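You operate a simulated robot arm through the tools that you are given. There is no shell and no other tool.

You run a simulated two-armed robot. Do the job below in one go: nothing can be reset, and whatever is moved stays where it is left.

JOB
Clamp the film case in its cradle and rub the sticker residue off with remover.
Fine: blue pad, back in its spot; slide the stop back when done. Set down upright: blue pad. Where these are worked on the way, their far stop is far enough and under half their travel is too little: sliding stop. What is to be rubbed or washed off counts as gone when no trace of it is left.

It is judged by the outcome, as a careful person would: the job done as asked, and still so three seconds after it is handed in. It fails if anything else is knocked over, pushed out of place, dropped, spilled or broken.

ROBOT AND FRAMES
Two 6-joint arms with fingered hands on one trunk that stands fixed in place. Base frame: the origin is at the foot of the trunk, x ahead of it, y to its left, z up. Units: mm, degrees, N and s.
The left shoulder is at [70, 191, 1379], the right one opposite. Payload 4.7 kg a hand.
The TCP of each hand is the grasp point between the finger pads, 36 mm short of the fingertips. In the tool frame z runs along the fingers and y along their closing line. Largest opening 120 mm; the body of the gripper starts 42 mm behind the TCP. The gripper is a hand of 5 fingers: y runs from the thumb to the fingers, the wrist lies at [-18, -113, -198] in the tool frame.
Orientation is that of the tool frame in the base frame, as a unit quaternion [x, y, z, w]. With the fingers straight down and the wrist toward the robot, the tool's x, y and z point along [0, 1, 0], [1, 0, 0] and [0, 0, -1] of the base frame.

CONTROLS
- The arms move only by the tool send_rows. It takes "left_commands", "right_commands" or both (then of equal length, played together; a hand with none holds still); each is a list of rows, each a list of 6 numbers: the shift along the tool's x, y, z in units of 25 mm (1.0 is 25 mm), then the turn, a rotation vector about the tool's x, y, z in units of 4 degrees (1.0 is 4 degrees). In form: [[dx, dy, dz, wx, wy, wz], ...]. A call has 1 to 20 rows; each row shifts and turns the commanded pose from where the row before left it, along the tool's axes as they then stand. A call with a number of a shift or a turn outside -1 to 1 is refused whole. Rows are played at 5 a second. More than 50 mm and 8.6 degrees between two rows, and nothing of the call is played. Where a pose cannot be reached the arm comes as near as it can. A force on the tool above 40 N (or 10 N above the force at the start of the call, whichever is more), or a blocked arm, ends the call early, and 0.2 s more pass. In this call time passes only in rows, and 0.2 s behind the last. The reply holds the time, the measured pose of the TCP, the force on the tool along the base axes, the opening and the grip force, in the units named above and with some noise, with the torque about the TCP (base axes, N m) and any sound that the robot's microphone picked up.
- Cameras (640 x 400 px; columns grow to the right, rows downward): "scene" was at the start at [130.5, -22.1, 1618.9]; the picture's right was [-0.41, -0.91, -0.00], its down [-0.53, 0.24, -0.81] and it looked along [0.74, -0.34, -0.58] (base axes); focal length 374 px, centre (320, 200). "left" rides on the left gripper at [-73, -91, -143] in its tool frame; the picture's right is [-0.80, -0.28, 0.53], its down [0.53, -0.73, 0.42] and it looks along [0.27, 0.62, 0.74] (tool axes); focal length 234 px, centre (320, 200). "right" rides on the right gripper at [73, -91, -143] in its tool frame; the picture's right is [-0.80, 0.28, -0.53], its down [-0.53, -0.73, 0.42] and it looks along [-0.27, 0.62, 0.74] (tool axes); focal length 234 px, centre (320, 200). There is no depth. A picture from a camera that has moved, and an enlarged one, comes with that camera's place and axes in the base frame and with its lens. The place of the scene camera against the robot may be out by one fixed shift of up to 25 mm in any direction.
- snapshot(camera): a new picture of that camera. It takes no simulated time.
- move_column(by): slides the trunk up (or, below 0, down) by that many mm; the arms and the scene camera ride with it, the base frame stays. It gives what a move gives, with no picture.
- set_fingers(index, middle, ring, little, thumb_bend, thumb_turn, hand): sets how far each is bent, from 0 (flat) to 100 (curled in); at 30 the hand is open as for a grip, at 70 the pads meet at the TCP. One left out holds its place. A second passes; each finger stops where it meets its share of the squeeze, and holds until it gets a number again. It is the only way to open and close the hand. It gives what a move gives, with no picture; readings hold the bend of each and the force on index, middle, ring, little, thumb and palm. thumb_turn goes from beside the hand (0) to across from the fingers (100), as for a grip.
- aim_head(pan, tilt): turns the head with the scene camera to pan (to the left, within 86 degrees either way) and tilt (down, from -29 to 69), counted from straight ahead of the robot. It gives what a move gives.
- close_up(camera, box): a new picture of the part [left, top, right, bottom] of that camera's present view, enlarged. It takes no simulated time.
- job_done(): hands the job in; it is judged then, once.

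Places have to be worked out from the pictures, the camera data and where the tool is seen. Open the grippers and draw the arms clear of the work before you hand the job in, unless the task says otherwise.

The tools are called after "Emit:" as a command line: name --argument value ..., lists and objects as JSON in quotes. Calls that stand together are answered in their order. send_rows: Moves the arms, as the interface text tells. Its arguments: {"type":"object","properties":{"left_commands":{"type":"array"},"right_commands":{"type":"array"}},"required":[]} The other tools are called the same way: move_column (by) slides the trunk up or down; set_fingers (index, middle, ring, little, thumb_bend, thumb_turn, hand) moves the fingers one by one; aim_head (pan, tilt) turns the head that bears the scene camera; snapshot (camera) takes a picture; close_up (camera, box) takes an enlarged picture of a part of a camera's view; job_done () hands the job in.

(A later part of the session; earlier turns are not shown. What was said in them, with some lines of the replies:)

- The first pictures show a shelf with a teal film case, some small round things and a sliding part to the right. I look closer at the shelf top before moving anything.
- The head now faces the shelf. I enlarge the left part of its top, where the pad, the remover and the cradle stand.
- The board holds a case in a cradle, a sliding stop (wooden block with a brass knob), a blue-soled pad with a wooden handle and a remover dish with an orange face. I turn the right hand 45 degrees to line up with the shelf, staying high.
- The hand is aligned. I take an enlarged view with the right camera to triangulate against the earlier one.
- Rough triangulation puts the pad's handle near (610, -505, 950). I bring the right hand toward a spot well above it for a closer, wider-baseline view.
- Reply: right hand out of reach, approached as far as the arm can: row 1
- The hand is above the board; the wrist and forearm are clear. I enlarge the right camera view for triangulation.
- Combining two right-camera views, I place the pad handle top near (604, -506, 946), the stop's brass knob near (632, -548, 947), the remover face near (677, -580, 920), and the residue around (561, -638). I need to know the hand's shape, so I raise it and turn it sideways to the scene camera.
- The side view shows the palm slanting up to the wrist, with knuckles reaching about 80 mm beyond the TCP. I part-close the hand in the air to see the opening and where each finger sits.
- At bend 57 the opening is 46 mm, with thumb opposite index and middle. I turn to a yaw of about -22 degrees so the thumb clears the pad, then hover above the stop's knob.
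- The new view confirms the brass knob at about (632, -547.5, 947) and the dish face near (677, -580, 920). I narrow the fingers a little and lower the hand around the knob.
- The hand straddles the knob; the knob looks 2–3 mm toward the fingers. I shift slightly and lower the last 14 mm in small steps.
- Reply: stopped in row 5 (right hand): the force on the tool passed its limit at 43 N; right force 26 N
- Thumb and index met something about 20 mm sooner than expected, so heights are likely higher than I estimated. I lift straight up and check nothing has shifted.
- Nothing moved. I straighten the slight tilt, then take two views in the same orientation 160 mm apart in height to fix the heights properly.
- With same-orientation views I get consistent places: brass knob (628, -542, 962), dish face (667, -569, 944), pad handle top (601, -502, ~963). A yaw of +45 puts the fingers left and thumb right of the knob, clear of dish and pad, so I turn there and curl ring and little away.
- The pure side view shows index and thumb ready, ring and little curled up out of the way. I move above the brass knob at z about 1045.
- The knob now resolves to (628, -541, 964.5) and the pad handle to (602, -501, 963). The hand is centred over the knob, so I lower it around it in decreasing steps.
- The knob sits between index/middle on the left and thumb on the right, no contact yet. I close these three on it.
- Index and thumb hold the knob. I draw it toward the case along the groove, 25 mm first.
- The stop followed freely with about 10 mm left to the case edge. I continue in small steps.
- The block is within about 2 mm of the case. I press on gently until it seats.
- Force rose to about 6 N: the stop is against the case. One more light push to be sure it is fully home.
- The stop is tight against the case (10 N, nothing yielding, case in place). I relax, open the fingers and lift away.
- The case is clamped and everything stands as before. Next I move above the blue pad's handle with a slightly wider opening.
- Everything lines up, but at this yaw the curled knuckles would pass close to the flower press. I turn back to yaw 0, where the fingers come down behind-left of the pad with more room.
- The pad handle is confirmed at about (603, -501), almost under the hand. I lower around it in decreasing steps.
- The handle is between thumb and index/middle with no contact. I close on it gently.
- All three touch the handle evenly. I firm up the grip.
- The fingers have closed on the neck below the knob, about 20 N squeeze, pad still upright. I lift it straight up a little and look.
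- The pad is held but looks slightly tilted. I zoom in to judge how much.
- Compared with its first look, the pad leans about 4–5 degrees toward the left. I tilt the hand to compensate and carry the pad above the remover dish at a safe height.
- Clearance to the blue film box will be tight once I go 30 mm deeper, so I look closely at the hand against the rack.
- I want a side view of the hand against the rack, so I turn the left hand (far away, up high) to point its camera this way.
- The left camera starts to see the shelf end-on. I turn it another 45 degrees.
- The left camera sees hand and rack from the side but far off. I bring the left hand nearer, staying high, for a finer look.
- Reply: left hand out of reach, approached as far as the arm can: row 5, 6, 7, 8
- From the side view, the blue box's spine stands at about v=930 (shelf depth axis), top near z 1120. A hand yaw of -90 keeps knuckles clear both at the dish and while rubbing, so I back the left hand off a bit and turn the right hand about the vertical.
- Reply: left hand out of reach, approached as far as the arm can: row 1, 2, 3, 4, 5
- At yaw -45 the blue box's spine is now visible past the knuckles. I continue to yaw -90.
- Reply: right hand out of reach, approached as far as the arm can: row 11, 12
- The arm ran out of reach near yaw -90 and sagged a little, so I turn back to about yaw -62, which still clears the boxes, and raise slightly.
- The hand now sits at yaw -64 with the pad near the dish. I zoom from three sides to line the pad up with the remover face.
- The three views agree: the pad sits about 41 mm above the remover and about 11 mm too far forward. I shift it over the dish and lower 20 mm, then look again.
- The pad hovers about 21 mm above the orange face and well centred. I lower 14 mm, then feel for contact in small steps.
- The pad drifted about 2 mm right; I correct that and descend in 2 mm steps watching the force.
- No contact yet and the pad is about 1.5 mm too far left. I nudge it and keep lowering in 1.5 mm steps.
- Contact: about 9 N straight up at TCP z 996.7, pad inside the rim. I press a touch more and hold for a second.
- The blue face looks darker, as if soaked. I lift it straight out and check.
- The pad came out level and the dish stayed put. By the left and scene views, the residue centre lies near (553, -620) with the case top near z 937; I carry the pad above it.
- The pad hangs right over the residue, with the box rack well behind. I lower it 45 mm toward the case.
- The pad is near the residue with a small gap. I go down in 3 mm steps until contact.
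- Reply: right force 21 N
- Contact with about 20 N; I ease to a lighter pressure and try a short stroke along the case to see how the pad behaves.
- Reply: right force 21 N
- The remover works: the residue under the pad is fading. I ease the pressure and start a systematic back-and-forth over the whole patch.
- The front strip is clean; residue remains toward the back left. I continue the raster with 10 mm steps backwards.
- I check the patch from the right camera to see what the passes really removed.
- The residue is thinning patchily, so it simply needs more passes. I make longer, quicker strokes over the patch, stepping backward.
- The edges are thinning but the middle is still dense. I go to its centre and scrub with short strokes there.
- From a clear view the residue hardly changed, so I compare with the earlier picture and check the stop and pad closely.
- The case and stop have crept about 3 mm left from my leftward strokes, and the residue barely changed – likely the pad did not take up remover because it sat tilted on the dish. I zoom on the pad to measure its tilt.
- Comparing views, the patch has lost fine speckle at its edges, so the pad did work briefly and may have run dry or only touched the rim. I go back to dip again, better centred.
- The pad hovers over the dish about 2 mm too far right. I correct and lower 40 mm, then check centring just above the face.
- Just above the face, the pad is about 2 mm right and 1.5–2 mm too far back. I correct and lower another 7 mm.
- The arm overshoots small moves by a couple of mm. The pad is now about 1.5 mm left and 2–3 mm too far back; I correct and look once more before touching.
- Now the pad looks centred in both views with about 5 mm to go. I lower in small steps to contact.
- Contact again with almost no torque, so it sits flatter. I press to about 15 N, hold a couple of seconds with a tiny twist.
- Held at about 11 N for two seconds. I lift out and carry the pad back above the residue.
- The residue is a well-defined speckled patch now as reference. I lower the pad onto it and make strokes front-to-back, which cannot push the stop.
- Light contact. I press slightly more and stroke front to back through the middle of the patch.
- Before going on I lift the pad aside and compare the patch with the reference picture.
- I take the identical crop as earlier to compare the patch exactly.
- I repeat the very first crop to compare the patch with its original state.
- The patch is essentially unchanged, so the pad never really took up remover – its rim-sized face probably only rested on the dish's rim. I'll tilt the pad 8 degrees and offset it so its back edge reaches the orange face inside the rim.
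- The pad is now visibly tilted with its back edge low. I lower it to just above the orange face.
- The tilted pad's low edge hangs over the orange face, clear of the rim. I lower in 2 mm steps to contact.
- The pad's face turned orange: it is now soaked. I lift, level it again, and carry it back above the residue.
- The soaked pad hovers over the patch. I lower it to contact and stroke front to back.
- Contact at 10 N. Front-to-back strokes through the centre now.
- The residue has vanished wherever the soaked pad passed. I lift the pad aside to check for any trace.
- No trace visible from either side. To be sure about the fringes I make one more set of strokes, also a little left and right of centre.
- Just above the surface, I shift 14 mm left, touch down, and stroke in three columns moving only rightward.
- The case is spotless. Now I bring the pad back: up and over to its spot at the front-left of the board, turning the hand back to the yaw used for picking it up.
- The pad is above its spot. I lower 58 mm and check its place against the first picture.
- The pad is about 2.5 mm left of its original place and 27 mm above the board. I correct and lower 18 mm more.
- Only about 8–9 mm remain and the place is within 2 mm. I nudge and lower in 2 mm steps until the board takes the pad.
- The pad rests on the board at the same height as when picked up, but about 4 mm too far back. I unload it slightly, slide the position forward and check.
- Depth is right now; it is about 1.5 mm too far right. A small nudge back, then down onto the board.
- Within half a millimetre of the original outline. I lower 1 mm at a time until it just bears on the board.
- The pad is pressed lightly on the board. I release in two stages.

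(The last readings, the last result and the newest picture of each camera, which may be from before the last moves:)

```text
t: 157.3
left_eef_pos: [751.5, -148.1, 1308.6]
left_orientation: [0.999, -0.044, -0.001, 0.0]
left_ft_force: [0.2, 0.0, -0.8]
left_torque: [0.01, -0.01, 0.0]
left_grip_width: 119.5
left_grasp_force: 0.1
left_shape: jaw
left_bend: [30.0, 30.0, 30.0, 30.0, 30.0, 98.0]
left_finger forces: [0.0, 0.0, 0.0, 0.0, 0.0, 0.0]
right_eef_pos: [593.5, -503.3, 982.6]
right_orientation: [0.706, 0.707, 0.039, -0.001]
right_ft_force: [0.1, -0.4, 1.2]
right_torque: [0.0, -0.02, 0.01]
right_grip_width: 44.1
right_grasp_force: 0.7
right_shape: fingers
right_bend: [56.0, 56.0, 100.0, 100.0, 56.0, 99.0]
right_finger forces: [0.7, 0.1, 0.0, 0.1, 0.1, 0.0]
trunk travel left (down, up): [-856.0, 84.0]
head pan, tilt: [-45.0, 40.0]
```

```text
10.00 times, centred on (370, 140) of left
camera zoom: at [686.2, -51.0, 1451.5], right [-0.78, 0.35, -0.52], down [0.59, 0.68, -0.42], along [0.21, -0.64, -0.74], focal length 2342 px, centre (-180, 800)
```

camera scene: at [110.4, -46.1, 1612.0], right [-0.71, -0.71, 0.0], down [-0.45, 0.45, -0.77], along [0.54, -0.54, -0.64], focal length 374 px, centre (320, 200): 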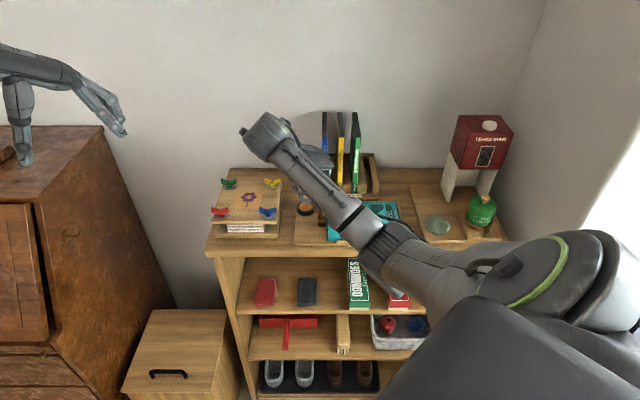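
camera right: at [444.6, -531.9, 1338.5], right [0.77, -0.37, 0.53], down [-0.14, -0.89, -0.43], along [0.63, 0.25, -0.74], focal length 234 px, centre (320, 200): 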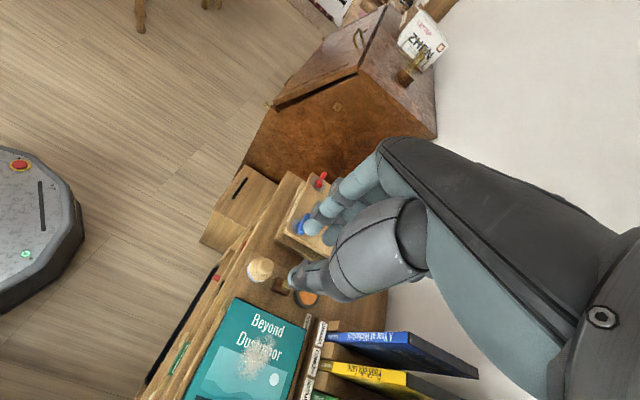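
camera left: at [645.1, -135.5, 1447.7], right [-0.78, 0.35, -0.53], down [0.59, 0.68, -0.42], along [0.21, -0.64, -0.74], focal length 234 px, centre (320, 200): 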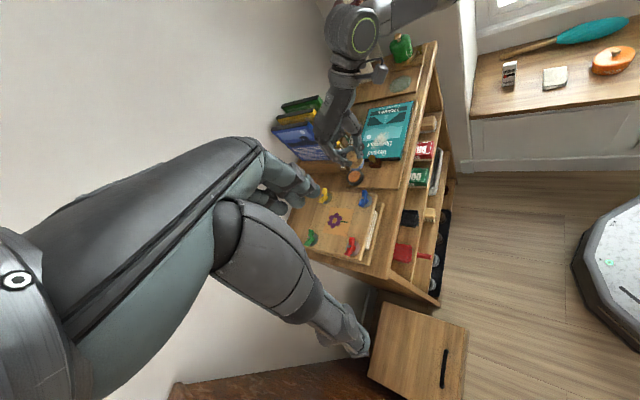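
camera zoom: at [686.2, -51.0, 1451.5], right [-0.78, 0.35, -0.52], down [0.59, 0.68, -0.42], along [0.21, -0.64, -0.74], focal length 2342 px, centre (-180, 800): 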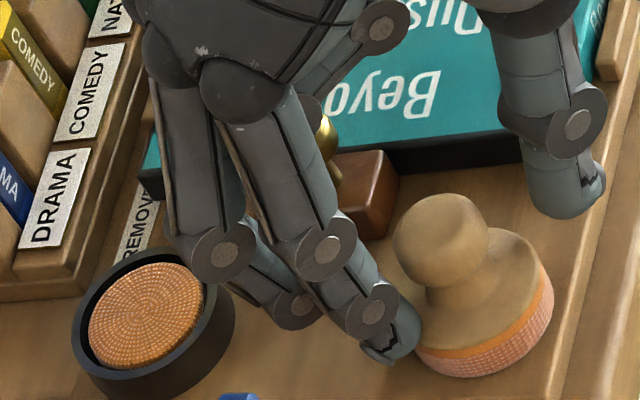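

The pad is down and upright, about 3 mm from its first outline. I open the fingers slightly more so nothing drags, then rise straight up.

Emit:
set_fingers --hand "right" --index 53 --middle 54 --thumb_bend 54

Emit:
send_rows --right_commands '[[0.011, 0.011, -0.2, 0, 0, 0], [0.022, 0.022, -0.4, 0, 0, 0], [0.044, 0.044, -0.8, 0, 0, 0], [0.044, 0.044, -0.8, 0, 0, 0], [0.044, 0.044, -0.8, 0, 0, 0], [0, 0, 0, 0, 0, 0], [0, 0, 0, 0, 0, 0]]'

Emit:
close_up --camera "scene" --box '[285, 190, 345, 250]'

Emit:
close_up --camera "left" --box '[340, 110, 400, 170]'

```text
t: 158.3
left_eef_pos: [750.5, -148.0, 1309.6]
left_orientation: [0.999, -0.044, -0.001, 0.001]
left_ft_force: [0.4, -0.1, 0.2]
left_torque: [-0.04, -0.03, -0.01]
left_grip_width: 119.5
left_grasp_force: 0.1
left_shape: jaw
left_bend: [30.0, 30.0, 30.0, 30.0, 30.0, 98.0]
left_finger forces: [0.0, 0.0, 0.0, 0.0, 0.0, 0.1]
right_eef_pos: [594.0, -503.4, 982.6]
right_orientation: [0.707, 0.706, 0.039, -0.001]
right_ft_force: [0.1, 0.5, -0.5]
right_torque: [-0.02, 0.0, 0.02]
right_grip_width: 52.1
right_grasp_force: 0.0
right_shape: fingers
right_bend: [53.0, 54.0, 100.0, 100.0, 54.0, 99.0]
right_finger forces: [0.0, 0.0, 0.0, 0.0, 0.0, 0.1]
trunk travel left (down, up): [-856.0, 84.0]
head pan, tilt: [-45.0, 40.0]
```

```text
t: 159.9
left_eef_pos: [750.7, -149.5, 1308.7]
left_orientation: [0.999, -0.044, -0.001, 0.001]
left_ft_force: [-0.2, -0.5, -0.1]
left_torque: [0.01, -0.02, 0.02]
left_grip_width: 119.6
left_grasp_force: 0.1
left_shape: jaw
left_bend: [30.0, 30.0, 30.0, 30.0, 30.0, 98.0]
left_finger forces: [0.0, 0.0, 0.0, 0.0, 0.0, 0.1]
right_eef_pos: [592.2, -505.4, 1055.9]
right_orientation: [0.707, 0.706, 0.039, 0.0]
right_ft_force: [0.2, 0.6, -0.3]
right_torque: [0.01, 0.01, -0.03]
right_grip_width: 51.8
right_grasp_force: 0.1
right_shape: fingers
right_bend: [53.0, 54.0, 100.0, 100.0, 54.0, 99.0]
right_finger forces: [0.1, 0.1, 0.1, 0.0, 0.2, 0.0]
trunk travel left (down, up): [-856.0, 84.0]
head pan, tilt: [-45.0, 40.0]
```

```text
6.67 times, centred on (315, 220) of scene
camera zoom: at [110.7, -46.0, 1612.0], right [-0.71, -0.71, 0.0], down [-0.45, 0.45, -0.77], along [0.54, -0.54, -0.64], focal length 2497 px, centre (353, 67)
```

zoom: 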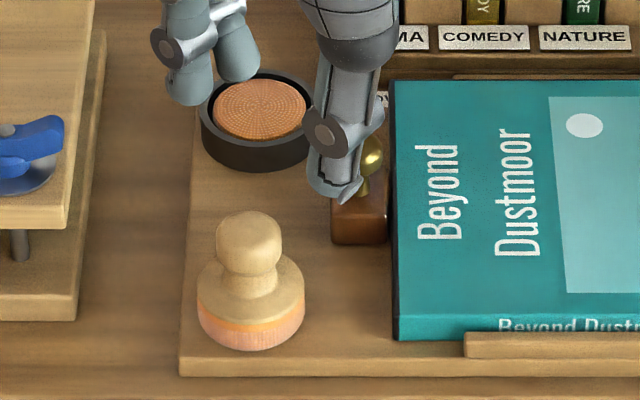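

```text
6.67 times, centred on (370, 140) of left
camera zoom: at [686.0, -51.1, 1451.6], right [-0.78, 0.35, -0.52], down [0.59, 0.68, -0.42], along [0.21, -0.64, -0.74], focal length 1561 px, centre (-13, 600)
```

zoom: 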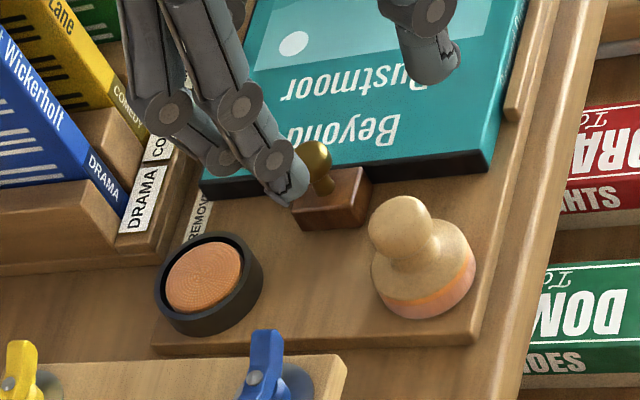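

The pad stands upright on its spot. Next the stop: I level the hand, turn to yaw +45 and move above the brass knob with a narrow opening.

Emit:
send_rows --right_commands '[[0, 0, -0.2, 0.4, -0.4, 0], [0, 0, 0, 0.4, -0.4, 0], [0, 0, 0, 0, 0, -0.9375], [0, 0, 0, 0, 0, -0.9375], [0, 0, 0, 0, 0, -0.9375], [0, 0, 0, 0, 0, -0.9375], [0, 0, 0, 0, 0, -0.9375], [0, 0, 0, 0, 0, -0.9375], [0, 0, 0, 0, 0, -0.9375], [0, 0, 0, 0, 0, -0.9375], [0, 0, 0, 0, 0, -0.9375], [0, 0, 0, 0, 0, -0.9375], [0, 0, 0, 0, 0, -0.9375], [0, 0, 0, 0, 0, -0.9375], [-0.68, -0.412, 0, 0, 0, 0], [-0.68, -0.412, 0, 0, 0, 0], [-0.68, -0.412, 0, 0, 0, 0], [0, 0, 0, 0, 0, 0], [0, 0, 0, 0, 0, 0]]'

Emit:
set_fingers --hand "right" --index 59 --middle 59 --thumb_bend 59

Emit:
close_up --camera "right" --box '[220, 160, 380, 300]'

Emit:
close_up --camera "scene" --box '[270, 150, 360, 250]'

```text
t: 163.9
left_eef_pos: [750.7, -148.0, 1308.4]
left_orientation: [0.999, -0.044, -0.001, -0.001]
left_ft_force: [-0.6, 0.1, 1.1]
left_torque: [-0.04, 0.0, 0.0]
left_grip_width: 119.4
left_grasp_force: 0.0
left_shape: jaw
left_bend: [30.0, 30.0, 30.0, 30.0, 30.0, 98.0]
left_finger forces: [0.0, 0.0, 0.1, 0.0, 0.1, 0.0]
right_eef_pos: [606.4, -561.8, 1061.3]
right_orientation: [0.382, 0.924, 0.0, 0.0]
right_ft_force: [-0.3, -0.7, -0.1]
right_torque: [0.02, -0.03, 0.01]
right_grip_width: 52.1
right_grasp_force: 0.0
right_shape: fingers
right_bend: [53.0, 54.0, 100.0, 100.0, 54.0, 99.0]
right_finger forces: [0.1, 0.0, 0.1, 0.0, 0.0, 0.1]
trunk travel left (down, up): [-856.0, 84.0]
head pan, tilt: [-45.0, 40.0]
```

```text
t: 164.9
left_eef_pos: [749.5, -148.4, 1307.7]
left_orientation: [0.999, -0.043, -0.002, 0.0]
left_ft_force: [0.1, -0.2, 0.0]
left_torque: [0.03, -0.01, -0.02]
left_grip_width: 119.7
left_grasp_force: 0.0
left_shape: jaw
left_bend: [30.0, 30.0, 30.0, 30.0, 30.0, 98.0]
left_finger forces: [0.0, 0.0, 0.1, 0.1, 0.1, 0.0]
right_eef_pos: [606.7, -562.0, 1061.1]
right_orientation: [0.382, 0.924, -0.001, -0.001]
right_ft_force: [-0.9, 1.2, -0.1]
right_torque: [-0.01, 0.0, -0.02]
right_grip_width: 37.1
right_grasp_force: 0.0
right_shape: fingers
right_bend: [59.0, 59.0, 100.0, 100.0, 59.0, 99.0]
right_finger forces: [0.0, 0.0, 0.1, 0.0, 0.1, 0.1]
trunk travel left (down, up): [-856.0, 84.0]
head pan, tilt: [-45.0, 40.0]
```

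```text
2.86 times, centred on (300, 230) of right
camera zoom: at [490.5, -575.4, 1203.1], right [0.77, -0.37, 0.52], down [-0.14, -0.89, -0.42], along [0.63, 0.25, -0.74], focal length 669 px, centre (377, 114)
```

zoom: 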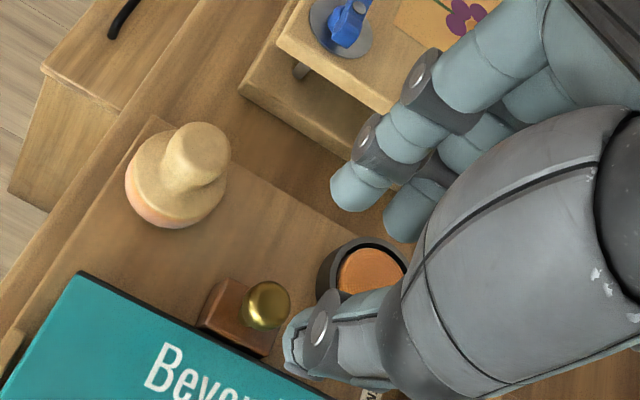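

```text
4.00 times, centred on (315, 200) of scene
camera zoom: at [110.6, -46.0, 1612.0], right [-0.71, -0.71, 0.0], down [-0.45, 0.45, -0.77], along [0.54, -0.54, -0.64], focal length 1498 px, centre (340, 200)
```

zoom: 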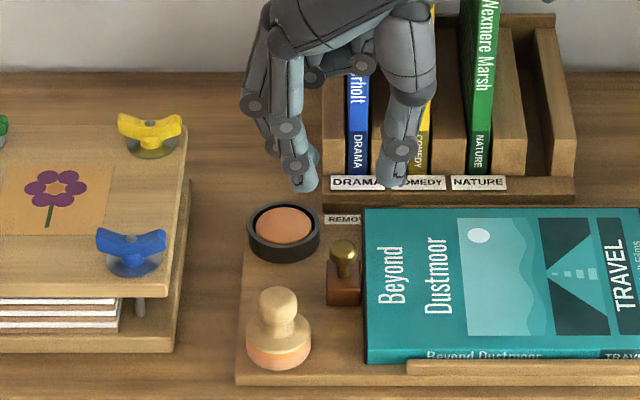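

The knob is centred between the fingers. I lower to the same height as before.

Emit:
send_rows --right_commands '[[0, 0, 0.6, 0, 0, 0], [0, 0, 0.6, 0, 0, 0], [0, 0, 0.5, 0, 0, 0], [0, 0, 0.4, 0, 0, 0], [0, 0, 0.3, 0, 0, 0], [0, 0, 0.25, 0, 0, 0], [0, 0, 0.2, 0, 0, 0], [0, 0, 0, 0, 0, 0], [0, 0, 0, 0, 0, 0]]'

Emit:
close_up --camera "scene" --box '[280, 165, 350, 235]'

Emit:
close_up --camera "right" --box '[220, 160, 380, 300]'

```text
t: 166.9
left_eef_pos: [749.7, -148.3, 1308.8]
left_orientation: [0.999, -0.044, -0.002, 0.0]
left_ft_force: [0.3, 0.6, 1.3]
left_torque: [-0.01, 0.02, -0.02]
left_grip_width: 119.4
left_grasp_force: 0.0
left_shape: jaw
left_bend: [30.0, 30.0, 30.0, 30.0, 30.0, 98.0]
left_finger forces: [0.0, 0.1, 0.0, 0.0, 0.0, 0.0]
right_eef_pos: [608.2, -560.2, 991.3]
right_orientation: [0.383, 0.924, 0.0, 0.0]
right_ft_force: [-0.1, -0.1, -0.8]
right_torque: [-0.05, 0.01, 0.02]
right_grip_width: 36.4
right_grasp_force: 0.1
right_shape: fingers
right_bend: [59.0, 59.0, 100.0, 100.0, 59.0, 99.0]
right_finger forces: [0.0, 0.0, 0.1, 0.1, 0.0, 0.0]
trunk travel left (down, up): [-856.0, 84.0]
head pan, tilt: [-45.0, 40.0]
```

```text
5.71 times, centred on (315, 200) of scene
camera zoom: at [110.7, -46.0, 1612.0], right [-0.71, -0.71, 0.0], down [-0.45, 0.45, -0.77], along [0.54, -0.54, -0.64], focal length 2140 px, centre (349, 200)
```

zoom: 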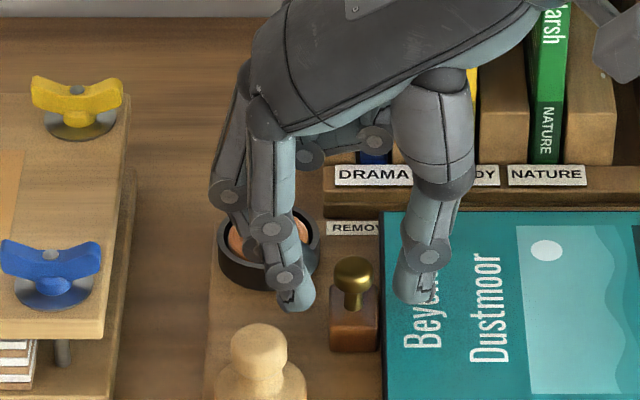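

```text
2.86 times, centred on (300, 230) of right
camera zoom: at [492.2, -574.8, 1132.2], right [0.77, -0.37, 0.52], down [-0.14, -0.89, -0.42], along [0.63, 0.25, -0.74], focal length 669 px, centre (377, 114)
```

zoom: 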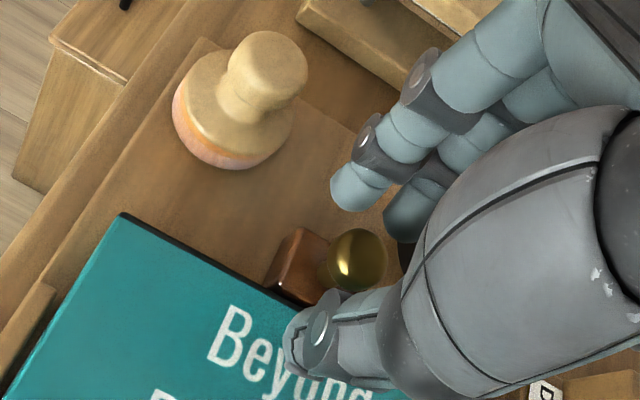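

The fingers straddle the knob as before. I close on it.

Emit:
set_fingers --hand "right" --index 68 --middle 68 --thumb_bend 69

Emit:
send_rows --right_commands '[[0, 0.2, 0, 0, 0, 0], [0, 0.2, 0, 0, 0, 0], [0, 0.2, 0, 0, 0, 0], [0, 0.2, 0, 0, 0, 0], [0, 0.2, 0, 0, 0, 0], [0, 0, 0, 0, 0, 0]]'

Emit:
close_up --camera "scene" --box '[270, 160, 350, 250]'

```text
t: 167.9
left_eef_pos: [751.6, -148.1, 1307.9]
left_orientation: [0.999, -0.043, -0.001, 0.0]
left_ft_force: [-0.1, 0.5, 0.1]
left_torque: [-0.03, 0.01, 0.03]
left_grip_width: 119.5
left_grasp_force: 0.0
left_shape: jaw
left_bend: [30.0, 30.0, 30.0, 30.0, 30.0, 98.0]
left_finger forces: [0.0, 0.0, 0.0, 0.0, 0.0, 0.0]
right_eef_pos: [608.2, -560.3, 991.3]
right_orientation: [0.382, 0.924, 0.0, 0.001]
right_ft_force: [0.3, 0.7, -1.0]
right_torque: [-0.02, 0.03, 0.02]
right_grip_width: 16.1
right_grasp_force: 2.9
right_shape: fingers
right_bend: [66.0, 68.0, 100.0, 100.0, 66.0, 100.0]
right_finger forces: [2.3, 0.1, 0.0, 0.0, 2.5, 0.1]
trunk travel left (down, up): [-856.0, 84.0]
head pan, tilt: [-45.0, 40.0]
```

```text
t: 169.3
left_eef_pos: [750.2, -148.0, 1308.6]
left_orientation: [0.999, -0.043, -0.001, 0.0]
left_ft_force: [-0.2, 0.3, -0.4]
left_torque: [-0.01, -0.01, 0.0]
left_grip_width: 119.7
left_grasp_force: 0.1
left_shape: jaw
left_bend: [30.0, 30.0, 30.0, 30.0, 30.0, 98.0]
left_finger forces: [0.0, 0.0, 0.1, 0.0, 0.0, 0.0]
right_eef_pos: [624.3, -542.3, 990.6]
right_orientation: [0.383, 0.924, 0.0, 0.0]
right_ft_force: [-0.1, -0.9, 1.6]
right_torque: [-0.04, 0.02, 0.02]
right_grip_width: 15.4
right_grasp_force: 2.4
right_shape: fingers
right_bend: [66.0, 68.0, 100.0, 100.0, 66.0, 100.0]
right_finger forces: [1.7, 0.3, 0.1, 0.0, 2.9, 0.0]
trunk travel left (down, up): [-856.0, 84.0]
head pan, tilt: [-45.0, 40.0]
```

```text
4.44 times, centred on (310, 205) of scene
camera zoom: at [110.4, -46.1, 1612.0], right [-0.71, -0.71, 0.0], down [-0.45, 0.45, -0.77], along [0.54, -0.54, -0.64], focal length 1664 px, centre (364, 178)
```

zoom: 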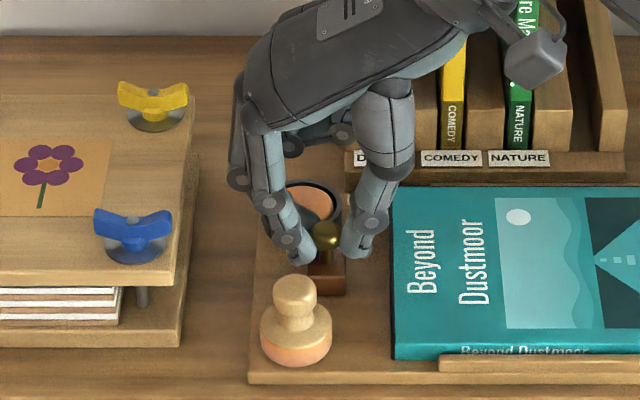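

The stop follows back; it needs about 7 mm more to its starting place. I continue gently.

Emit:
send_rows --right_commands '[[0, 0.1, 0, 0, 0, 0], [0, 0.1, 0, 0, 0, 0], [0, 0.08, 0, 0, 0, 0], [0, 0, 0, 0, 0, 0]]'

Emit:
close_up --camera "scene" --box '[270, 160, 350, 250]'

```text
t: 170.3
left_eef_pos: [751.0, -149.0, 1310.1]
left_orientation: [0.999, -0.043, -0.001, -0.001]
left_ft_force: [-0.2, 0.2, 0.1]
left_torque: [0.02, 0.0, -0.01]
left_grip_width: 119.6
left_grasp_force: 0.0
left_shape: jaw
left_bend: [30.0, 30.0, 30.0, 30.0, 30.0, 98.0]
left_finger forces: [0.1, 0.1, 0.0, 0.1, 0.0, 0.0]
right_eef_pos: [629.8, -538.3, 990.8]
right_orientation: [0.382, 0.924, -0.001, 0.0]
right_ft_force: [-1.2, -0.9, -0.9]
right_torque: [0.0, 0.05, -0.01]
right_grip_width: 15.4
right_grasp_force: 2.0
right_shape: fingers
right_bend: [66.0, 68.0, 100.0, 100.0, 66.0, 100.0]
right_finger forces: [1.7, 0.1, 0.1, 0.0, 3.1, 0.0]
trunk travel left (down, up): [-856.0, 84.0]
head pan, tilt: [-45.0, 40.0]
```

```text
4.44 times, centred on (310, 205) of scene
camera zoom: at [110.6, -46.2, 1612.0], right [-0.71, -0.71, 0.0], down [-0.45, 0.45, -0.77], along [0.54, -0.54, -0.64], focal length 1664 px, centre (364, 178)
```

zoom: 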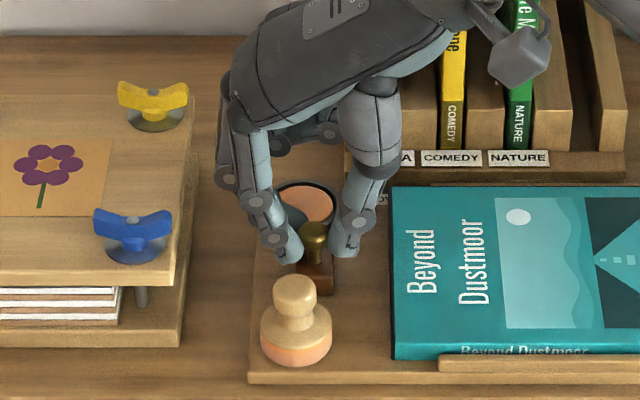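

The knob is back at its original picture position. I nudge once more to feel whether the rear end stop is reached.

Emit:
send_rows --right_commands '[[0, 0.06, 0, 0, 0, 0], [0, 0.06, 0, 0, 0, 0], [0, 0, 0, 0, 0, 0]]'

Emit:
close_up --camera "scene" --box '[270, 160, 350, 250]'

```text
t: 171.1
left_eef_pos: [749.9, -148.8, 1309.3]
left_orientation: [0.999, -0.045, 0.0, -0.001]
left_ft_force: [-0.5, 0.5, 0.5]
left_torque: [-0.02, 0.0, -0.01]
left_grip_width: 119.6
left_grasp_force: 0.0
left_shape: jaw
left_bend: [30.0, 30.0, 30.0, 30.0, 30.0, 98.0]
left_finger forces: [0.1, 0.0, 0.0, 0.0, 0.1, 0.0]
right_eef_pos: [630.3, -537.1, 991.5]
right_orientation: [0.384, 0.923, 0.0, 0.0]
right_ft_force: [-3.4, -4.4, -0.5]
right_torque: [-0.1, 0.11, 0.0]
right_grip_width: 15.8
right_grasp_force: 2.6
right_shape: fingers
right_bend: [67.0, 68.0, 100.0, 100.0, 65.0, 100.0]
right_finger forces: [0.5, 0.0, 0.1, 0.0, 4.8, 0.0]
trunk travel left (down, up): [-856.0, 84.0]
head pan, tilt: [-45.0, 40.0]
```

```text
4.44 times, centred on (310, 205) of scene
camera zoom: at [110.1, -46.7, 1612.0], right [-0.71, -0.71, 0.0], down [-0.45, 0.46, -0.77], along [0.54, -0.54, -0.64], focal length 1664 px, centre (364, 178)
```

zoom: 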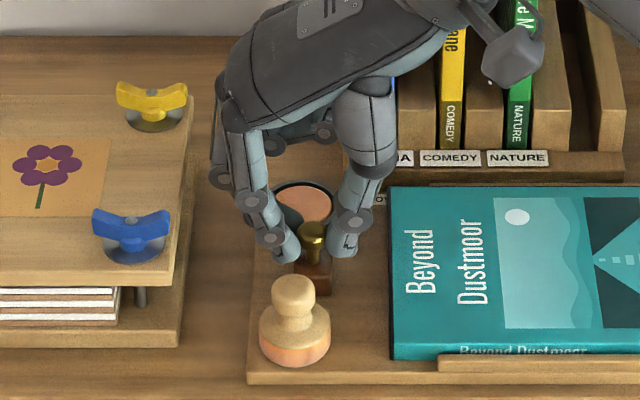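

Resistance shows the stop is fully home. I relax, open and lift clear.

Emit:
send_rows --right_commands '[[0, -0.1, 0, 0, 0, 0], [0, 0, 0, 0, 0, 0]]'

Emit:
set_fingers --hand "right" --index 59 --middle 59 --thumb_bend 59

Emit:
send_rows --right_commands '[[0, 0, -0.3, 0, 0, 0], [0, 0, -0.6, 0, 0, 0], [0, 0, -0.8, 0, 0, 0], [0, 0, -0.8, 0, 0, 0], [0, 0, -0.8, 0, 0, 0], [0, 0, -0.8, 0, 0, 0], [0, 0, 0, 0, 0, 0]]'

Emit:
close_up --camera "scene" --box '[280, 170, 420, 250]'

Emit:
snapshot --camera "scene"

```text
t: 171.7
left_eef_pos: [751.0, -148.0, 1308.4]
left_orientation: [0.999, -0.043, -0.002, -0.001]
left_ft_force: [-0.1, 0.6, 0.0]
left_torque: [0.0, 0.02, -0.02]
left_grip_width: 120.0
left_grasp_force: 0.1
left_shape: jaw
left_bend: [30.0, 30.0, 30.0, 30.0, 30.0, 98.0]
left_finger forces: [0.0, 0.1, 0.1, 0.0, 0.0, 0.0]
right_eef_pos: [628.1, -537.0, 991.2]
right_orientation: [0.383, 0.924, 0.0, 0.0]
right_ft_force: [0.4, -1.8, -0.3]
right_torque: [-0.06, 0.0, 0.0]
right_grip_width: 15.5
right_grasp_force: 1.6
right_shape: fingers
right_bend: [67.0, 68.0, 100.0, 100.0, 66.0, 100.0]
right_finger forces: [1.1, 0.2, 0.0, 0.0, 3.0, 0.0]
trunk travel left (down, up): [-856.0, 84.0]
head pan, tilt: [-45.0, 40.0]
```

```text
t: 172.7
left_eef_pos: [750.0, -148.6, 1309.0]
left_orientation: [0.999, -0.044, -0.002, -0.001]
left_ft_force: [0.0, 1.2, -0.1]
left_torque: [0.02, -0.03, 0.04]
left_grip_width: 119.8
left_grasp_force: 0.1
left_shape: jaw
left_bend: [30.0, 30.0, 30.0, 30.0, 30.0, 98.0]
left_finger forces: [0.1, 0.0, 0.1, 0.0, 0.0, 0.1]
right_eef_pos: [629.4, -537.2, 991.4]
right_orientation: [0.383, 0.924, 0.001, 0.0]
right_ft_force: [-0.3, 0.3, -0.6]
right_torque: [-0.01, 0.01, 0.04]
right_grip_width: 35.3
right_grasp_force: 0.0
right_shape: fingers
right_bend: [59.0, 59.0, 100.0, 100.0, 59.0, 99.0]
right_finger forces: [0.0, 0.0, 0.0, 0.0, 0.0, 0.1]
trunk travel left (down, up): [-856.0, 84.0]
head pan, tilt: [-45.0, 40.0]
```

```text
t: 174.3
left_eef_pos: [751.3, -148.3, 1309.7]
left_orientation: [0.999, -0.043, -0.002, 0.0]
left_ft_force: [0.9, -0.2, -0.1]
left_torque: [-0.03, 0.02, 0.04]
left_grip_width: 119.7
left_grasp_force: 0.1
left_shape: jaw
left_bend: [30.0, 30.0, 30.0, 30.0, 30.0, 98.0]
left_finger forces: [0.0, 0.0, 0.1, 0.0, 0.1, 0.0]
right_eef_pos: [626.9, -538.1, 1094.1]
right_orientation: [0.383, 0.924, 0.0, 0.0]
right_ft_force: [0.8, -0.1, -0.5]
right_torque: [0.02, -0.01, 0.01]
right_grip_width: 35.4
right_grasp_force: 0.0
right_shape: fingers
right_bend: [59.0, 59.0, 100.0, 100.0, 59.0, 99.0]
right_finger forces: [0.1, 0.0, 0.0, 0.0, 0.1, 0.0]
trunk travel left (down, up): [-856.0, 84.0]
head pan, tilt: [-45.0, 40.0]
```

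```text
4.57 times, centred on (350, 210) of scene
camera zoom: at [110.9, -46.1, 1612.0], right [-0.71, -0.71, 0.0], down [-0.45, 0.45, -0.77], along [0.54, -0.54, -0.64], focal length 1712 px, centre (183, 154)
```

zoom: 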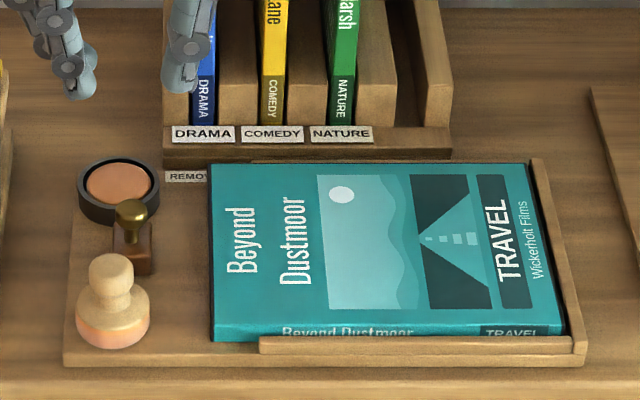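

```text
taken
camera scene: at [110.9, -46.1, 1612.0], right [-0.71, -0.71, 0.0], down [-0.45, 0.45, -0.77], along [0.54, -0.54, -0.64], focal length 374 px, centre (320, 200)
```

scene: 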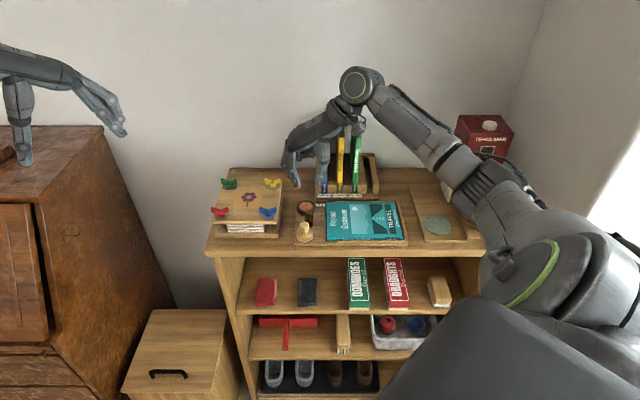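

Case clean, stop home, pad upright, everything else in place. I draw the right hand up and back and open it.

Emit:
send_rows --right_commands '[[0.2, -0.05, -0.7, 0, 0, 0], [0.75, -0.19, -0.7, 0, 0, 0], [0.75, -0.19, -0.7, 0, 0, 0], [0.75, -0.19, -0.7, 0, 0, 0], [0.75, -0.19, -0.7, 0, 0, 0], [0.75, -0.19, -0.5, 0, 0, 0], [0.75, -0.19, 0, 0, 0, 0], [0, 0, 0, 0, 0, 0]]'

Emit:
set_fingers --hand "right" --index 30 --middle 30 --ring 30 --little 30 --thumb_bend 30

Emit:
snapshot --camera "scene"

Emit:
close_up --camera "scene" --box '[280, 180, 420, 267]'

Emit:
close_up --camera "left" --box '[320, 60, 420, 180]'

```text
t: 176.1
left_eef_pos: [751.2, -148.5, 1308.7]
left_orientation: [0.999, -0.043, -0.001, 0.0]
left_ft_force: [-0.2, 0.7, 0.1]
left_torque: [-0.02, -0.01, 0.0]
left_grip_width: 119.8
left_grasp_force: 0.1
left_shape: jaw
left_bend: [30.0, 30.0, 30.0, 30.0, 30.0, 98.0]
left_finger forces: [0.1, 0.0, 0.0, 0.0, 0.0, 0.0]
right_eef_pos: [523.9, -474.5, 1191.2]
right_orientation: [0.383, 0.924, 0.002, -0.001]
right_ft_force: [0.1, -1.1, 0.7]
right_torque: [-0.01, -0.02, 0.01]
right_grip_width: 35.4
right_grasp_force: 0.0
right_shape: fingers
right_bend: [59.0, 59.0, 100.0, 100.0, 59.0, 99.0]
right_finger forces: [0.0, 0.0, 0.0, 0.1, 0.0, 0.0]
trunk travel left (down, up): [-856.0, 84.0]
head pan, tilt: [-45.0, 40.0]
```

```text
t: 177.1
left_eef_pos: [749.6, -147.6, 1309.5]
left_orientation: [0.999, -0.043, -0.001, 0.0]
left_ft_force: [0.0, 0.6, 0.8]
left_torque: [0.01, 0.0, -0.01]
left_grip_width: 120.1
left_grasp_force: 0.0
left_shape: jaw
left_bend: [30.0, 30.0, 30.0, 30.0, 30.0, 98.0]
left_finger forces: [0.0, 0.0, 0.0, 0.1, 0.0, 0.0]
right_eef_pos: [525.2, -474.8, 1191.5]
right_orientation: [0.384, 0.923, -0.001, -0.001]
right_ft_force: [-0.5, 0.7, 0.3]
right_torque: [0.01, -0.01, -0.03]
right_grip_width: 122.1
right_grasp_force: 0.2
right_shape: fingers
right_bend: [30.0, 30.0, 30.0, 30.0, 30.0, 96.0]
right_finger forces: [0.0, 0.0, 0.1, 0.1, 0.0, 0.0]
trunk travel left (down, up): [-856.0, 84.0]
head pan, tilt: [-45.0, 40.0]
```

```text
taken
camera scene: at [110.4, -46.0, 1612.0], right [-0.71, -0.71, 0.0], down [-0.45, 0.45, -0.77], along [0.54, -0.54, -0.64], focal length 374 px, centre (320, 200)
```

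scene: 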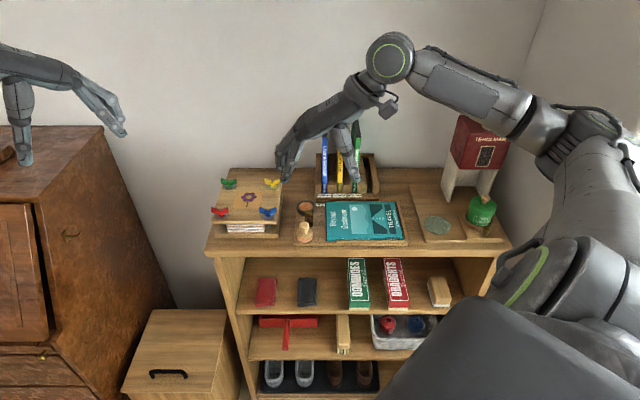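

```text
4.57 times, centred on (350, 224) of scene
camera zoom: at [110.4, -46.0, 1612.0], right [-0.71, -0.71, 0.0], down [-0.45, 0.45, -0.77], along [0.54, -0.54, -0.64], focal length 1712 px, centre (183, 93)
```

zoom: 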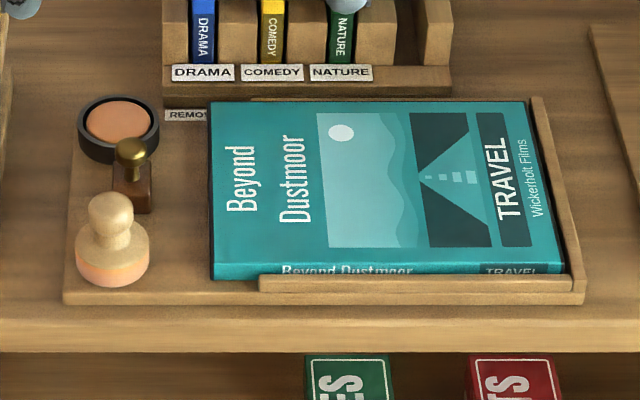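

```text
3.33 times, centred on (370, 120) of left
camera zoom: at [685.8, -51.1, 1451.7], right [-0.78, 0.35, -0.52], down [0.59, 0.68, -0.42], along [0.21, -0.64, -0.74], focal length 781 px, centre (153, 467)
```

zoom: 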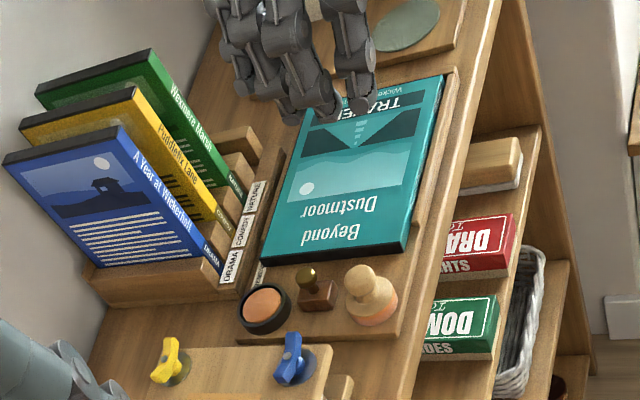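

Final views match the starting layout: stop home, pad upright on its spot, dish and boxes undisturbed, and the case clean in its cradle. Both hands are open and clear, so I hand the job in.

Emit:
job_done

```text
The job is handed in.
```

The film case is clean: the last close-ups from the scene and left cameras show no trace of the sticker residue. The job has been handed in.

- **Clamping:** I slid the stop up against the case until it held. My first leftward strokes then pushed the case and stop back about 3 mm, so after that I rubbed front to back instead.
- **Remover:** The first two dips left the pad dry because it rested on the dish's rim. Tilting it so its edge reached the orange face worked. The pad turned orange, and the residue came off within a few strokes.
- **Blue pad:** It stands upright about 4 mm from where it started, mostly toward the front. Its face is still orange from the remover.
- **Stop:** It is fully back; I felt the end resistance, and the knob is where it was in the first picture.
- **Case:** It sits in its cradle about 3 mm left of where it began.
- **Fingers on dish and knob:** Early on, while lowering the hand, my fingers pressed on the remover dish and the knob. The pictures taken right after showed that nothing had moved.

Everything else looks undisturbed in the final pictures, and both hands are open and clear of the shelf.
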